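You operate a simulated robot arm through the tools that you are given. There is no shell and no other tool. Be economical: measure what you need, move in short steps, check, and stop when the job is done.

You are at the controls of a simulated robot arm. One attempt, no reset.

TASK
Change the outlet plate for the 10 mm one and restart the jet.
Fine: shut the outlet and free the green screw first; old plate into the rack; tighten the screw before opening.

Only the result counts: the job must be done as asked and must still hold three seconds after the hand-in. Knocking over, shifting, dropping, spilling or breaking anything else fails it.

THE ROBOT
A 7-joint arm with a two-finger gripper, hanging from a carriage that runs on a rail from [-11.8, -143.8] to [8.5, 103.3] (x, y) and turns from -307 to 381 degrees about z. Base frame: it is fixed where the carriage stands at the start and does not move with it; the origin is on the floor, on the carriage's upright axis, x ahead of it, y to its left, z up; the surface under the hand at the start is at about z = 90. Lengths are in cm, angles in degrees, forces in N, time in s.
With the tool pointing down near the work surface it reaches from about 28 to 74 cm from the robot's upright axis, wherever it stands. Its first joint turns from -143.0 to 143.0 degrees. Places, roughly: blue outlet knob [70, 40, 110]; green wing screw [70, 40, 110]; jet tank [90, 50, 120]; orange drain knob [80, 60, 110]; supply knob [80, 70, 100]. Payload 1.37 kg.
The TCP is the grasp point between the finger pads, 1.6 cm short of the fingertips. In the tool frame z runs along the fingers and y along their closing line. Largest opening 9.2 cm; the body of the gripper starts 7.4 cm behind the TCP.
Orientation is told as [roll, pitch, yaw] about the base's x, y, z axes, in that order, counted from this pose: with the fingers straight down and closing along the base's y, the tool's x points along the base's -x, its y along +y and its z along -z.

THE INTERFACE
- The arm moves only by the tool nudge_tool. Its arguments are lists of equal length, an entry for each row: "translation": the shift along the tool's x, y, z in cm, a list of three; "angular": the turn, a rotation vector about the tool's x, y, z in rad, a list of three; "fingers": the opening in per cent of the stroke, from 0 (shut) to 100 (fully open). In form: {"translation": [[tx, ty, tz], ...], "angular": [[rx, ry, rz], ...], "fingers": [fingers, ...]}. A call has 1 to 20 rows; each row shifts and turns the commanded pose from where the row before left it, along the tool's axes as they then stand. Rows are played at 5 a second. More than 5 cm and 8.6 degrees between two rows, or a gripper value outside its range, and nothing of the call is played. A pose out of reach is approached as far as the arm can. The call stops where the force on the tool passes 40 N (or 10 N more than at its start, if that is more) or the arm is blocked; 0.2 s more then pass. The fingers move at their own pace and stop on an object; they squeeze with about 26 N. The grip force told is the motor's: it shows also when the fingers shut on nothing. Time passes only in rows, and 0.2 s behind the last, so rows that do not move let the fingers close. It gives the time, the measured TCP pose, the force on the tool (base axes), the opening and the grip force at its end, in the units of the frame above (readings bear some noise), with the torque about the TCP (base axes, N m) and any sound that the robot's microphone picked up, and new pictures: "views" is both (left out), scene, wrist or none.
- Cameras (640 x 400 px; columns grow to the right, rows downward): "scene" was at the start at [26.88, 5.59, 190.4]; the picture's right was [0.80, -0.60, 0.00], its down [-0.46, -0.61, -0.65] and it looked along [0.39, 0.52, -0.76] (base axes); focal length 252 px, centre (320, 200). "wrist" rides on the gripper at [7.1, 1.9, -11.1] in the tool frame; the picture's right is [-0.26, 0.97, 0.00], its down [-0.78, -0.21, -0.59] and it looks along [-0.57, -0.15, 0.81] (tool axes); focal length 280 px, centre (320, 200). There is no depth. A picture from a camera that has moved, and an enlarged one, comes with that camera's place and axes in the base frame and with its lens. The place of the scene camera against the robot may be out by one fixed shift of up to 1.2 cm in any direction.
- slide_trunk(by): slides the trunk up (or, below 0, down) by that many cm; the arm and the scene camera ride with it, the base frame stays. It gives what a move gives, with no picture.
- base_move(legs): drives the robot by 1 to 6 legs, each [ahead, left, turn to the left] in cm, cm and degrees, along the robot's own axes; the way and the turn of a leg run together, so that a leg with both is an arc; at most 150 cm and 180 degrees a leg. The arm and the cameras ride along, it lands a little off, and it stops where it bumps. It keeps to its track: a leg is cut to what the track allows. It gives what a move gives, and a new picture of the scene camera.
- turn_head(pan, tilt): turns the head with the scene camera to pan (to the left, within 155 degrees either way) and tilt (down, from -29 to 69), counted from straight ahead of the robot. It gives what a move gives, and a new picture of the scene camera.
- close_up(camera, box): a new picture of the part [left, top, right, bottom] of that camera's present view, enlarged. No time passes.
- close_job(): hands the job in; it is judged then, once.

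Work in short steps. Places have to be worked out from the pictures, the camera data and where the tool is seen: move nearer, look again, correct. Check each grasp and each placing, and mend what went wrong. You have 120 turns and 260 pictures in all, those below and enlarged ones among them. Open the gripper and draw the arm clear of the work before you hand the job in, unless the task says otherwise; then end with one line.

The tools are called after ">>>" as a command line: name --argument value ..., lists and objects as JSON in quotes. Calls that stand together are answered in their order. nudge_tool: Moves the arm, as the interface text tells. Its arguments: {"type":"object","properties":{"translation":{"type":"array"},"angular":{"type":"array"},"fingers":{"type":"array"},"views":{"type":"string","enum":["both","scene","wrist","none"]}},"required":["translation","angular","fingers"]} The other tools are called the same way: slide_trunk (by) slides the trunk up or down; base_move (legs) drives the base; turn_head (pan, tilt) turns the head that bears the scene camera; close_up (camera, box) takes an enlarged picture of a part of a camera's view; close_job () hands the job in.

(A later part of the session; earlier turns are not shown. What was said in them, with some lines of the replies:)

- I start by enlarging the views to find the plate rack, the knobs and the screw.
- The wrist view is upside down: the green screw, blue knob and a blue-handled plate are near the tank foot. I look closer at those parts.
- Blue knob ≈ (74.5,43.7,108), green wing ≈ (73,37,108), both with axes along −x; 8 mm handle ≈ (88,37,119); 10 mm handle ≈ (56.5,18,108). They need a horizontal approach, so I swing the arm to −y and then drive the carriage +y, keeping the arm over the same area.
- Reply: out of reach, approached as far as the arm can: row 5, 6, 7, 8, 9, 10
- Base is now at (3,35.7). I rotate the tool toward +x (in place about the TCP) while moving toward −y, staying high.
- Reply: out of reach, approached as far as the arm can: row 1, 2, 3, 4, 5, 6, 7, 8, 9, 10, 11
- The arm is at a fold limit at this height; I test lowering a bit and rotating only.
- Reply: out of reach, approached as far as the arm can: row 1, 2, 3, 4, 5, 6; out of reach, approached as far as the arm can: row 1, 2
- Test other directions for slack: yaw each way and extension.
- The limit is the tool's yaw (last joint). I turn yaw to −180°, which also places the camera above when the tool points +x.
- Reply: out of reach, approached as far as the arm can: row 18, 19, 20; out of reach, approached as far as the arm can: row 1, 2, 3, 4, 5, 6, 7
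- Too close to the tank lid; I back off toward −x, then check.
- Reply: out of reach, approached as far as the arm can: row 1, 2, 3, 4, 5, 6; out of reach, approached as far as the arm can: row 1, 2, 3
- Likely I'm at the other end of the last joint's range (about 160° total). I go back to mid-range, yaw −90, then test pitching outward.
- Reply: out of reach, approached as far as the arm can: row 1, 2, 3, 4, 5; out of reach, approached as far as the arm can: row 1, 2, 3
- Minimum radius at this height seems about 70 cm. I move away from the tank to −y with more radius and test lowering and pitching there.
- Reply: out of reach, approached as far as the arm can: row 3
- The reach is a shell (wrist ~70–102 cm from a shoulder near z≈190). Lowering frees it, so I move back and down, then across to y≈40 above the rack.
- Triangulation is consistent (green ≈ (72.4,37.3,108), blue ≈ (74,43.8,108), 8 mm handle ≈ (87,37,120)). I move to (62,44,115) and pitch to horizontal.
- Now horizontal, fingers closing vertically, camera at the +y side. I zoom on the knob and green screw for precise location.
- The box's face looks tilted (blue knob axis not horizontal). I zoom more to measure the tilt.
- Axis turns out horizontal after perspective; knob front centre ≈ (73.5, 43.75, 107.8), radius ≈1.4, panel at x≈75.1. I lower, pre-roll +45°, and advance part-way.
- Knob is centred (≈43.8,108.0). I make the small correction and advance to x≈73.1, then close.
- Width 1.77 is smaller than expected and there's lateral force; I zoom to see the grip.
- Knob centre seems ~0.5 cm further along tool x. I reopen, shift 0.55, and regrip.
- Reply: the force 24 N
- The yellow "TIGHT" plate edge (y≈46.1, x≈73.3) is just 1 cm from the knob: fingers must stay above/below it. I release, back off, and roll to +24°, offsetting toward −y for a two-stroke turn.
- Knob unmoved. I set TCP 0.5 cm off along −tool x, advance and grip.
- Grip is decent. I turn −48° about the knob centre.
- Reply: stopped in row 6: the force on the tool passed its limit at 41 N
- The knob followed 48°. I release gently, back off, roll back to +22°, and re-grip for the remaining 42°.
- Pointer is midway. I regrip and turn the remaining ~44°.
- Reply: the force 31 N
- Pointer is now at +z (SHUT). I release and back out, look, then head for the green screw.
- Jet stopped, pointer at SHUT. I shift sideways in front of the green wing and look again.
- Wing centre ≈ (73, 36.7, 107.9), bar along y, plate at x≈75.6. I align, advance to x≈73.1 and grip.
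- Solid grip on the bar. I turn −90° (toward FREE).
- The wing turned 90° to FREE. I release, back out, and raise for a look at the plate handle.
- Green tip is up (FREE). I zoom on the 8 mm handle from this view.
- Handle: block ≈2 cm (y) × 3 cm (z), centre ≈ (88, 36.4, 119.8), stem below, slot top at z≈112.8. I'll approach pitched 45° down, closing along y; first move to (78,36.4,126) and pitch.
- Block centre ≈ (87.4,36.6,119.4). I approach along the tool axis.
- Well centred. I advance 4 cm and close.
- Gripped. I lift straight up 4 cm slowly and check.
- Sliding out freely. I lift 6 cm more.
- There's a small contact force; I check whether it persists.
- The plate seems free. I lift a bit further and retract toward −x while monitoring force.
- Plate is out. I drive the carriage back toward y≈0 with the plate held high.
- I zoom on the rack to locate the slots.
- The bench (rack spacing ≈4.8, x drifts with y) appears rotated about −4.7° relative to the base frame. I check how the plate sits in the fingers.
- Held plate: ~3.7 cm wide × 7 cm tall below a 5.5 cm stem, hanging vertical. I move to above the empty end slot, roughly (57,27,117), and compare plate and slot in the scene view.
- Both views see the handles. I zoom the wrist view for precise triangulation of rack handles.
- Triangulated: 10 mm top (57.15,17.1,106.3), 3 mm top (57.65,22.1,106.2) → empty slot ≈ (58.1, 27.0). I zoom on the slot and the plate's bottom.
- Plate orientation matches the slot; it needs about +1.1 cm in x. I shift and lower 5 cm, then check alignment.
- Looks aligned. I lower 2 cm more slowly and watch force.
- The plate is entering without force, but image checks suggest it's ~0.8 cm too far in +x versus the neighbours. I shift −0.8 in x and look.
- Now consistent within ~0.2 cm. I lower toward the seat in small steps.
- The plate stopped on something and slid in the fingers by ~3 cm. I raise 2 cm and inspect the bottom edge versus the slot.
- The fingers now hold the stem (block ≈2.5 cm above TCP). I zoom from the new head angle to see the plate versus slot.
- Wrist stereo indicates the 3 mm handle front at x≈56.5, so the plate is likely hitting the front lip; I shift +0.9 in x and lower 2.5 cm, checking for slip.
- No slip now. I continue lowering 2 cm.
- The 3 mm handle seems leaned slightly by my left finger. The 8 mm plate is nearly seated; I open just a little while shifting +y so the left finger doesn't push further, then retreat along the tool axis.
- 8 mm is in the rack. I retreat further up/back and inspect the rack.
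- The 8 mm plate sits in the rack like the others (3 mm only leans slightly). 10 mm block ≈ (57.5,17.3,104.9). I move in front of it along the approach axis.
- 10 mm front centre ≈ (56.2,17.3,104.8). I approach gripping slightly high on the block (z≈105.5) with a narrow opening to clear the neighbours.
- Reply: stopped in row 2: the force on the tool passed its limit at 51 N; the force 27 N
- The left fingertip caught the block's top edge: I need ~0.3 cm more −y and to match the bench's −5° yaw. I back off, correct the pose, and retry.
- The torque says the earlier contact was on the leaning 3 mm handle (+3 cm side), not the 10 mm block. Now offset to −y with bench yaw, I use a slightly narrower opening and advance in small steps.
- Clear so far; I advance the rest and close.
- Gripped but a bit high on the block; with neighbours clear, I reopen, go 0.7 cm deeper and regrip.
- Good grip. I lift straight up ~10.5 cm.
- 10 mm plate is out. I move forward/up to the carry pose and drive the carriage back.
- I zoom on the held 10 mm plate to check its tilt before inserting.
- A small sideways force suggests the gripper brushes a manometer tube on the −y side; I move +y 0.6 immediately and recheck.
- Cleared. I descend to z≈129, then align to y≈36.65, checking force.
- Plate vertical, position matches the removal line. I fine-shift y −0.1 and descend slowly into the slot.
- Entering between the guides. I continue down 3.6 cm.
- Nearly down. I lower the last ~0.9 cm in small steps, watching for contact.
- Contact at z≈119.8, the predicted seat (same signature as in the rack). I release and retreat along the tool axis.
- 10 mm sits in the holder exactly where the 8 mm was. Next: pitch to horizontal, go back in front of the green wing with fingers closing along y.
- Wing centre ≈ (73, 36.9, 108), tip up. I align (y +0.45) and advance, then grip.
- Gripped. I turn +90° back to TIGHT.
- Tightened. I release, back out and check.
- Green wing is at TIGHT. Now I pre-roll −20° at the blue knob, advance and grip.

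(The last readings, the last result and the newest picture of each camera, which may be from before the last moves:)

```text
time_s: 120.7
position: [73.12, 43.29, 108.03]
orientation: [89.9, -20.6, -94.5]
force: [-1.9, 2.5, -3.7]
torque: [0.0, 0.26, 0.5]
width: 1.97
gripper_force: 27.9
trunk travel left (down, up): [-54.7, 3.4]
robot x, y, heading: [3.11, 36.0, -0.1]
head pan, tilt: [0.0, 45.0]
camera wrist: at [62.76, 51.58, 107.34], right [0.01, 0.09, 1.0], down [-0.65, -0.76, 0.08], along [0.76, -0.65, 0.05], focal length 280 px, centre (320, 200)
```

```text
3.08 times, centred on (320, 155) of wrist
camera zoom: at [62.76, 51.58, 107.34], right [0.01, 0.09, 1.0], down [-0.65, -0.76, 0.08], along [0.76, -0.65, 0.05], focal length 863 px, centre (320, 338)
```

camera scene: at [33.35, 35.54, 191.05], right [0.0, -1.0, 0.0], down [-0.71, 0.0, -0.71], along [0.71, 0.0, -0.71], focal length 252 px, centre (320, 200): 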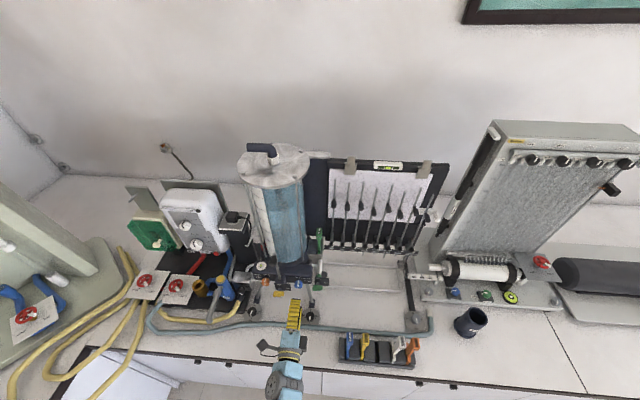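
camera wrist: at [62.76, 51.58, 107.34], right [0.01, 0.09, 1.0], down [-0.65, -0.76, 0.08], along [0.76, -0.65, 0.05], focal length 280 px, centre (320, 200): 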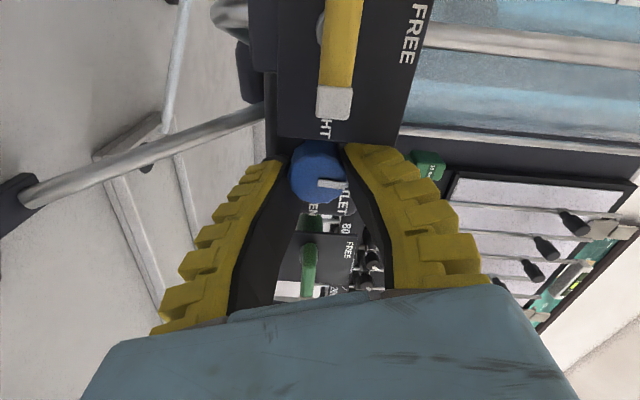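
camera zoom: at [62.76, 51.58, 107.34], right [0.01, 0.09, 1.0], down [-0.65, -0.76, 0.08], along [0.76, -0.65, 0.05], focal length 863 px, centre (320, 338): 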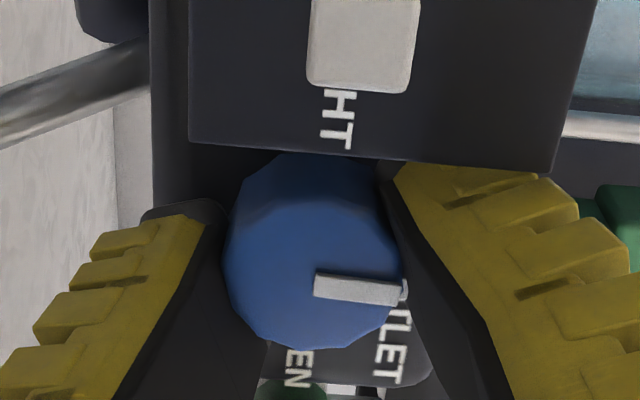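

Good grip. Turn +46°.

>>> nudge_tool --translation '[[0, -0.07, 0], [0, -0.07, 0], [0, -0.07, 0], [0, -0.07, 0], [0, -0.07, 0], [0, -0.07, 0]]' --angular '[[0, 0, 0.134], [0, 0, 0.134], [0, 0, 0.134], [0, 0, 0.134], [0, 0, 0.134], [0, 0, 0.134]]' --fingers '[0, 0, 0, 0, 0, 0]' --views "wrist"

>>> close_up --camera "wrist" --box '[240, 90, 400, 220]'

```text
time_s: 122.1
position: [73.2, 43.22, 107.67]
orientation: [90.0, 25.7, -94.5]
force: [-12.1, 4.6, 7.0]
torque: [-0.01, 0.0, 0.13]
width: 1.98
gripper_force: 28.2
trunk travel left (down, up): [-54.7, 3.4]
robot x, y, heading: [2.61, 36.49, 0.1]
head pan, tilt: [0.0, 45.0]
camera wrist: at [62.64, 49.85, 112.52], right [-0.05, -0.65, 0.76], down [-0.64, -0.56, -0.53], along [0.77, -0.51, -0.38], focal length 280 px, centre (320, 200)
```

wrist: 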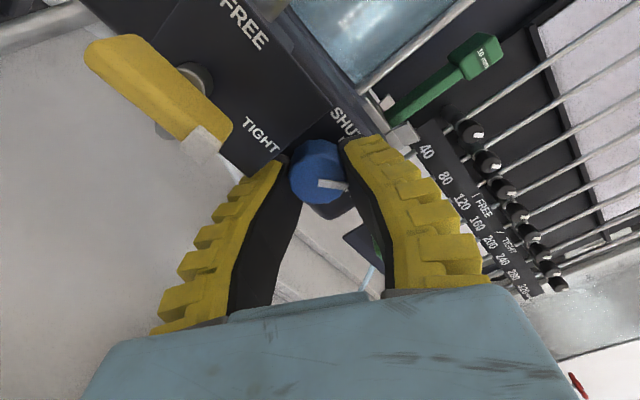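

```text
3.08 times, centred on (320, 155) of wrist
camera zoom: at [62.64, 49.85, 112.52], right [-0.05, -0.65, 0.76], down [-0.64, -0.56, -0.53], along [0.77, -0.51, -0.38], focal length 863 px, centre (320, 338)
```

zoom: 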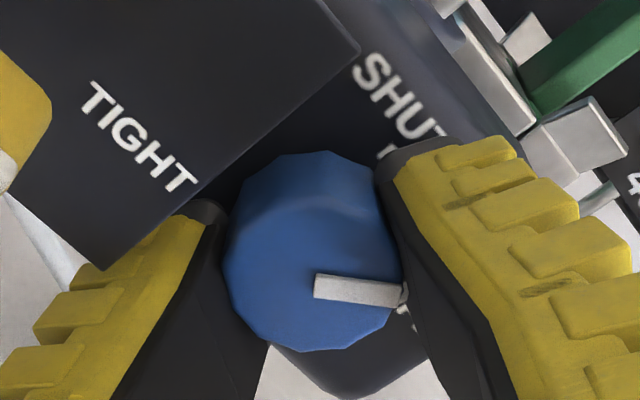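

Knob followed. I release, back off, roll back to −20° and re-grip for the rest.

>>> nudge_tool --translation '[[-0.2, 0, 0], [-0.2, 0, -0.5], [0, 0, -2], [0, 0, -2], [0, 0, 0], [0, 0, 0], [0, 0, 0], [0, 0, 0], [0, 0, 0], [0, 0, 0]]' --angular '[[0, 0, 0], [0, 0, 0], [0, 0, 0], [0, 0, 0], [0, 0, -0.134], [0, 0, -0.134], [0, 0, -0.134], [0, 0, -0.134], [0, 0, -0.134], [0, 0, -0.134]]' --fingers '[28, 32, 36, 36, 36, 36, 36, 36, 36, 36]' --views "wrist"

>>> close_up --camera "wrist" --box '[240, 70, 400, 200]'

```text
time_s: 124.3
position: [68.67, 43.2, 107.55]
orientation: [90.0, -20.7, -94.5]
force: [0.3, 0.0, -0.5]
torque: [-0.01, -0.01, 0.03]
width: 3.67
gripper_force: 2.2
trunk travel left (down, up): [-54.7, 3.4]
robot x, y, heading: [3.03, 36.09, 0.0]
head pan, tilt: [0.0, 45.0]
camera wrist: at [58.36, 51.54, 106.85], right [0.01, 0.1, 1.0], down [-0.65, -0.75, 0.08], along [0.76, -0.65, 0.06], focal length 280 px, centre (320, 200)
```

wrist: 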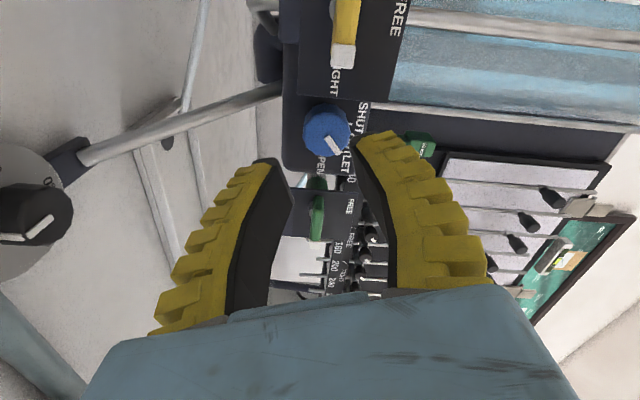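

```text
3.08 times, centred on (320, 135) of wrist
camera zoom: at [58.36, 51.54, 106.85], right [0.01, 0.1, 1.0], down [-0.65, -0.75, 0.08], along [0.76, -0.65, 0.06], focal length 863 px, centre (320, 400)
```

zoom: 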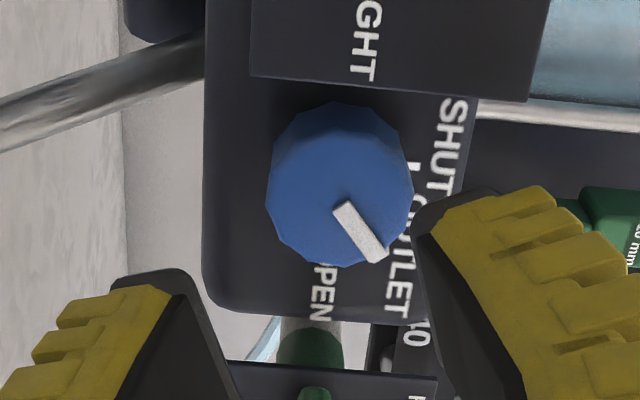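

Pointer is midway and the jet begins. I realign, grip and turn the remaining 44°.

>>> nudge_tool --translation '[[0.16, 0.81, 0], [0, 0, 1.6], [0, 0, 1.6], [0, 0, 1.3], [0, 0, 0], [0, 0, 0], [0, 0, 0], [0, -0.07, 0], [0, -0.07, 0], [0, -0.07, 0], [0, -0.07, 0], [0, -0.07, 0], [0, -0.07, 0]]' --angular '[[0, 0, 0], [0, 0, 0], [0, 0, 0], [0, 0, 0], [0, 0, 0], [0, 0, 0], [0, 0, 0], [0, 0, 0.128], [0, 0, 0.128], [0, 0, 0.128], [0, 0, 0.128], [0, 0, 0.128], [0, 0, 0.128]]' --fingers '[36, 36, 36, 36, 0, 0, 0, 0, 0, 0, 0, 0, 0]' --views "wrist"

>>> close_up --camera "wrist" --box '[240, 90, 400, 220]'

```text
time_s: 127.1
position: [73.2, 43.35, 107.75]
orientation: [90.0, 23.6, -94.7]
force: [-10.4, 3.7, -6.4]
torque: [-0.04, 0.04, -0.08]
width: 1.77
gripper_force: 28.2
trunk travel left (down, up): [-54.7, 3.4]
robot x, y, heading: [2.87, 36.16, -0.3]
head pan, tilt: [0.0, 45.0]
camera wrist: at [62.59, 50.08, 112.38], right [-0.05, -0.62, 0.78], down [-0.64, -0.58, -0.51], along [0.77, -0.52, -0.37], focal length 280 px, centre (320, 200)
```

wrist: 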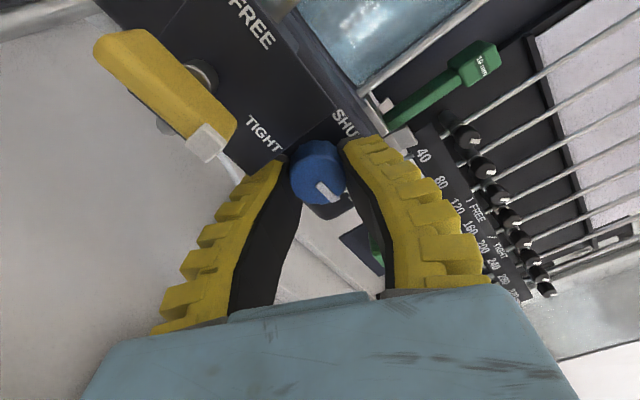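

```text
3.08 times, centred on (320, 155) of wrist
camera zoom: at [62.59, 50.08, 112.38], right [-0.05, -0.62, 0.78], down [-0.64, -0.58, -0.51], along [0.77, -0.52, -0.37], focal length 863 px, centre (320, 338)
```

zoom: 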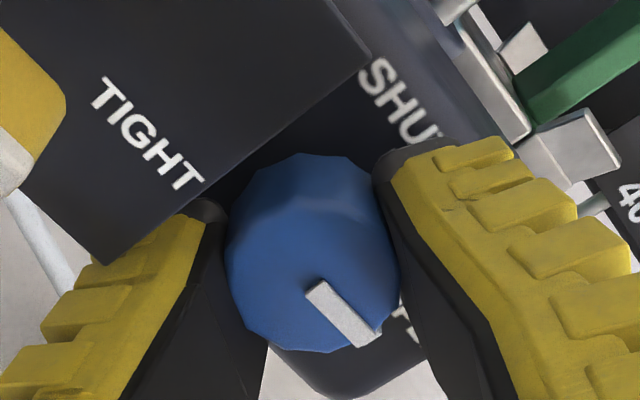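

Pointer looks to be at −y (OPEN). I release, back off and roll to level to check.

>>> nudge_tool --translation '[[-0.2, 0, 0], [-0.2, 0, -0.5], [0, 0, -2.5], [0, 0, -3.5], [0, 0, -2], [0, 0, 0], [0, 0, 0]]' --angular '[[0, 0, 0], [0, 0, 0], [0, 0, 0], [0, 0, 0], [0, 0, -0.13], [0, 0, -0.13], [0, 0, -0.13]]' --fingers '[28, 32, 36, 40, 40, 40, 40]' --views "wrist"

>>> close_up --camera "wrist" --box '[240, 60, 400, 220]'

>>> turn_head --pan -2 --tilt 50

>>> close_up --camera "scene" --box '[240, 150, 440, 350]'

```text
time_s: 128.7
position: [64.77, 43.58, 107.65]
orientation: [90.0, 1.0, -94.5]
force: [0.2, 1.2, 0.2]
torque: [-0.01, 0.03, -0.01]
width: 4.04
gripper_force: 2.5
trunk travel left (down, up): [-54.7, 3.4]
robot x, y, heading: [2.97, 36.14, 0.0]
head pan, tilt: [0.0, 45.0]
camera wrist: at [54.34, 51.68, 109.74], right [-0.02, -0.28, 0.96], down [-0.65, -0.73, -0.22], along [0.76, -0.63, -0.16], focal length 280 px, centre (320, 200)
```

wrist: 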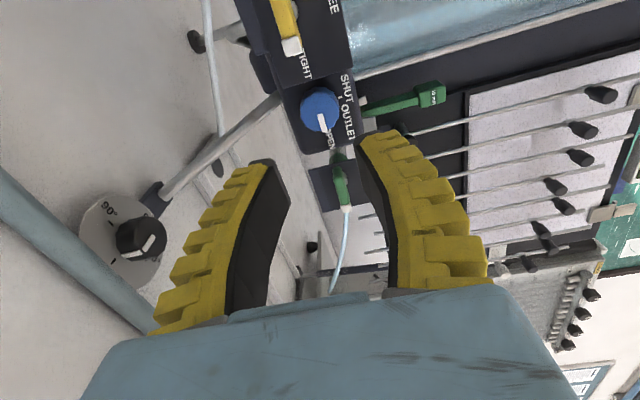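

```text
2.50 times, centred on (320, 140) of wrist
camera zoom: at [54.34, 51.68, 109.74], right [-0.02, -0.28, 0.96], down [-0.65, -0.73, -0.22], along [0.76, -0.63, -0.16], focal length 701 px, centre (320, 350)
```

zoom: 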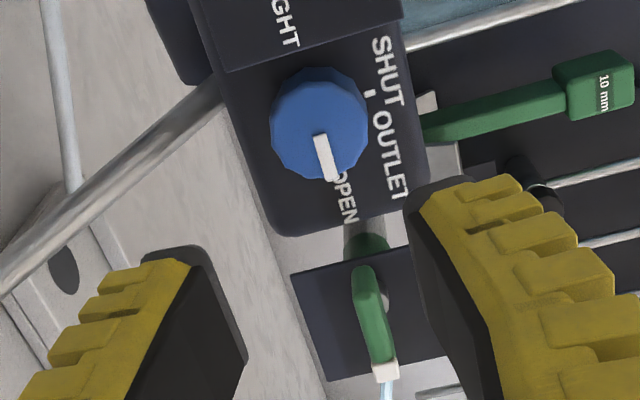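

```text
time_s: 129.3
position: [64.82, 43.57, 107.69]
orientation: [90.0, 1.2, -94.5]
force: [0.3, -0.6, 0.9]
torque: [0.01, -0.01, -0.02]
width: 4.01
gripper_force: 2.6
trunk travel left (down, up): [-54.7, 3.4]
robot x, y, heading: [3.16, 35.89, -0.0]
head pan, tilt: [-2.0, 50.0]
camera scene: at [32.92, 35.28, 190.36], right [-0.03, -1.0, 0.0], down [-0.77, 0.03, -0.64], along [0.64, -0.02, -0.77], focal length 252 px, centre (320, 200)
```

scene: 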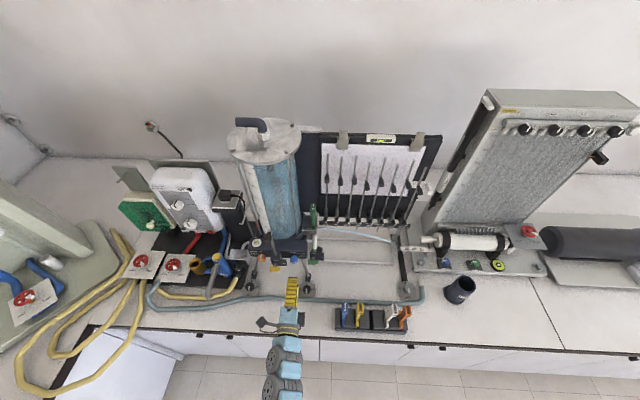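

```text
2.00 times, centred on (340, 250) of scene
camera zoom: at [32.92, 35.28, 190.36], right [-0.03, -1.0, 0.0], down [-0.77, 0.03, -0.64], along [0.64, -0.02, -0.77], focal length 503 px, centre (280, 100)
```

zoom: 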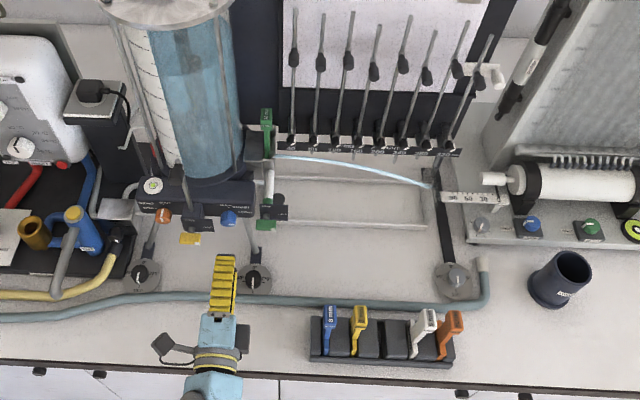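

Jet is running through the 10 mm plate, knob at OPEN, green at TIGHT, 8 mm in the rack. I open the gripper and draw the arm back clear.

>>> nudge_tool --translation '[[0, 1, -2], [0, 2, -2], [0, 2, -2], [0, 0, 0]]' --angular '[[0, 0, 0], [0, 0, 0], [0, 0, 0], [0, 0, 0]]' --fingers '[60, 80, 100, 100]' --views "scene"

```text
time_s: 130.3
position: [58.77, 43.98, 112.67]
orientation: [90.1, 1.2, -94.6]
force: [0.9, 0.5, 0.5]
torque: [0.0, -0.03, -0.02]
width: 9.17
gripper_force: 0.1
trunk travel left (down, up): [-54.7, 3.4]
robot x, y, heading: [2.86, 36.35, 0.2]
head pan, tilt: [-2.0, 50.0]
camera scene: at [32.91, 35.28, 190.35], right [-0.03, -1.0, 0.0], down [-0.77, 0.03, -0.64], along [0.64, -0.02, -0.77], focal length 252 px, centre (320, 200)
```

scene: 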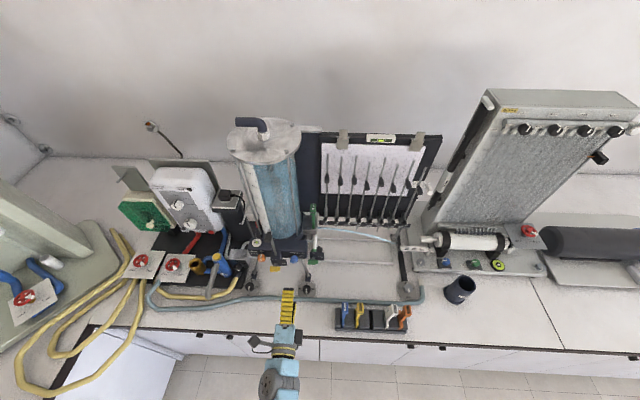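

Everything is in place and the arm is clear, so I hand in the job.

>>> close_job

```text
The job is handed in.
```

The 10 mm outlet plate is fitted, the green screw is at TIGHT, the outlet is open with the jet running, and the old 8 mm plate is in the rack. On the way the gripper touched the 3 mm plate in the rack, which last looked to be leaning slightly, and lightly brushed a manometer tube; I saw nothing else shifted.
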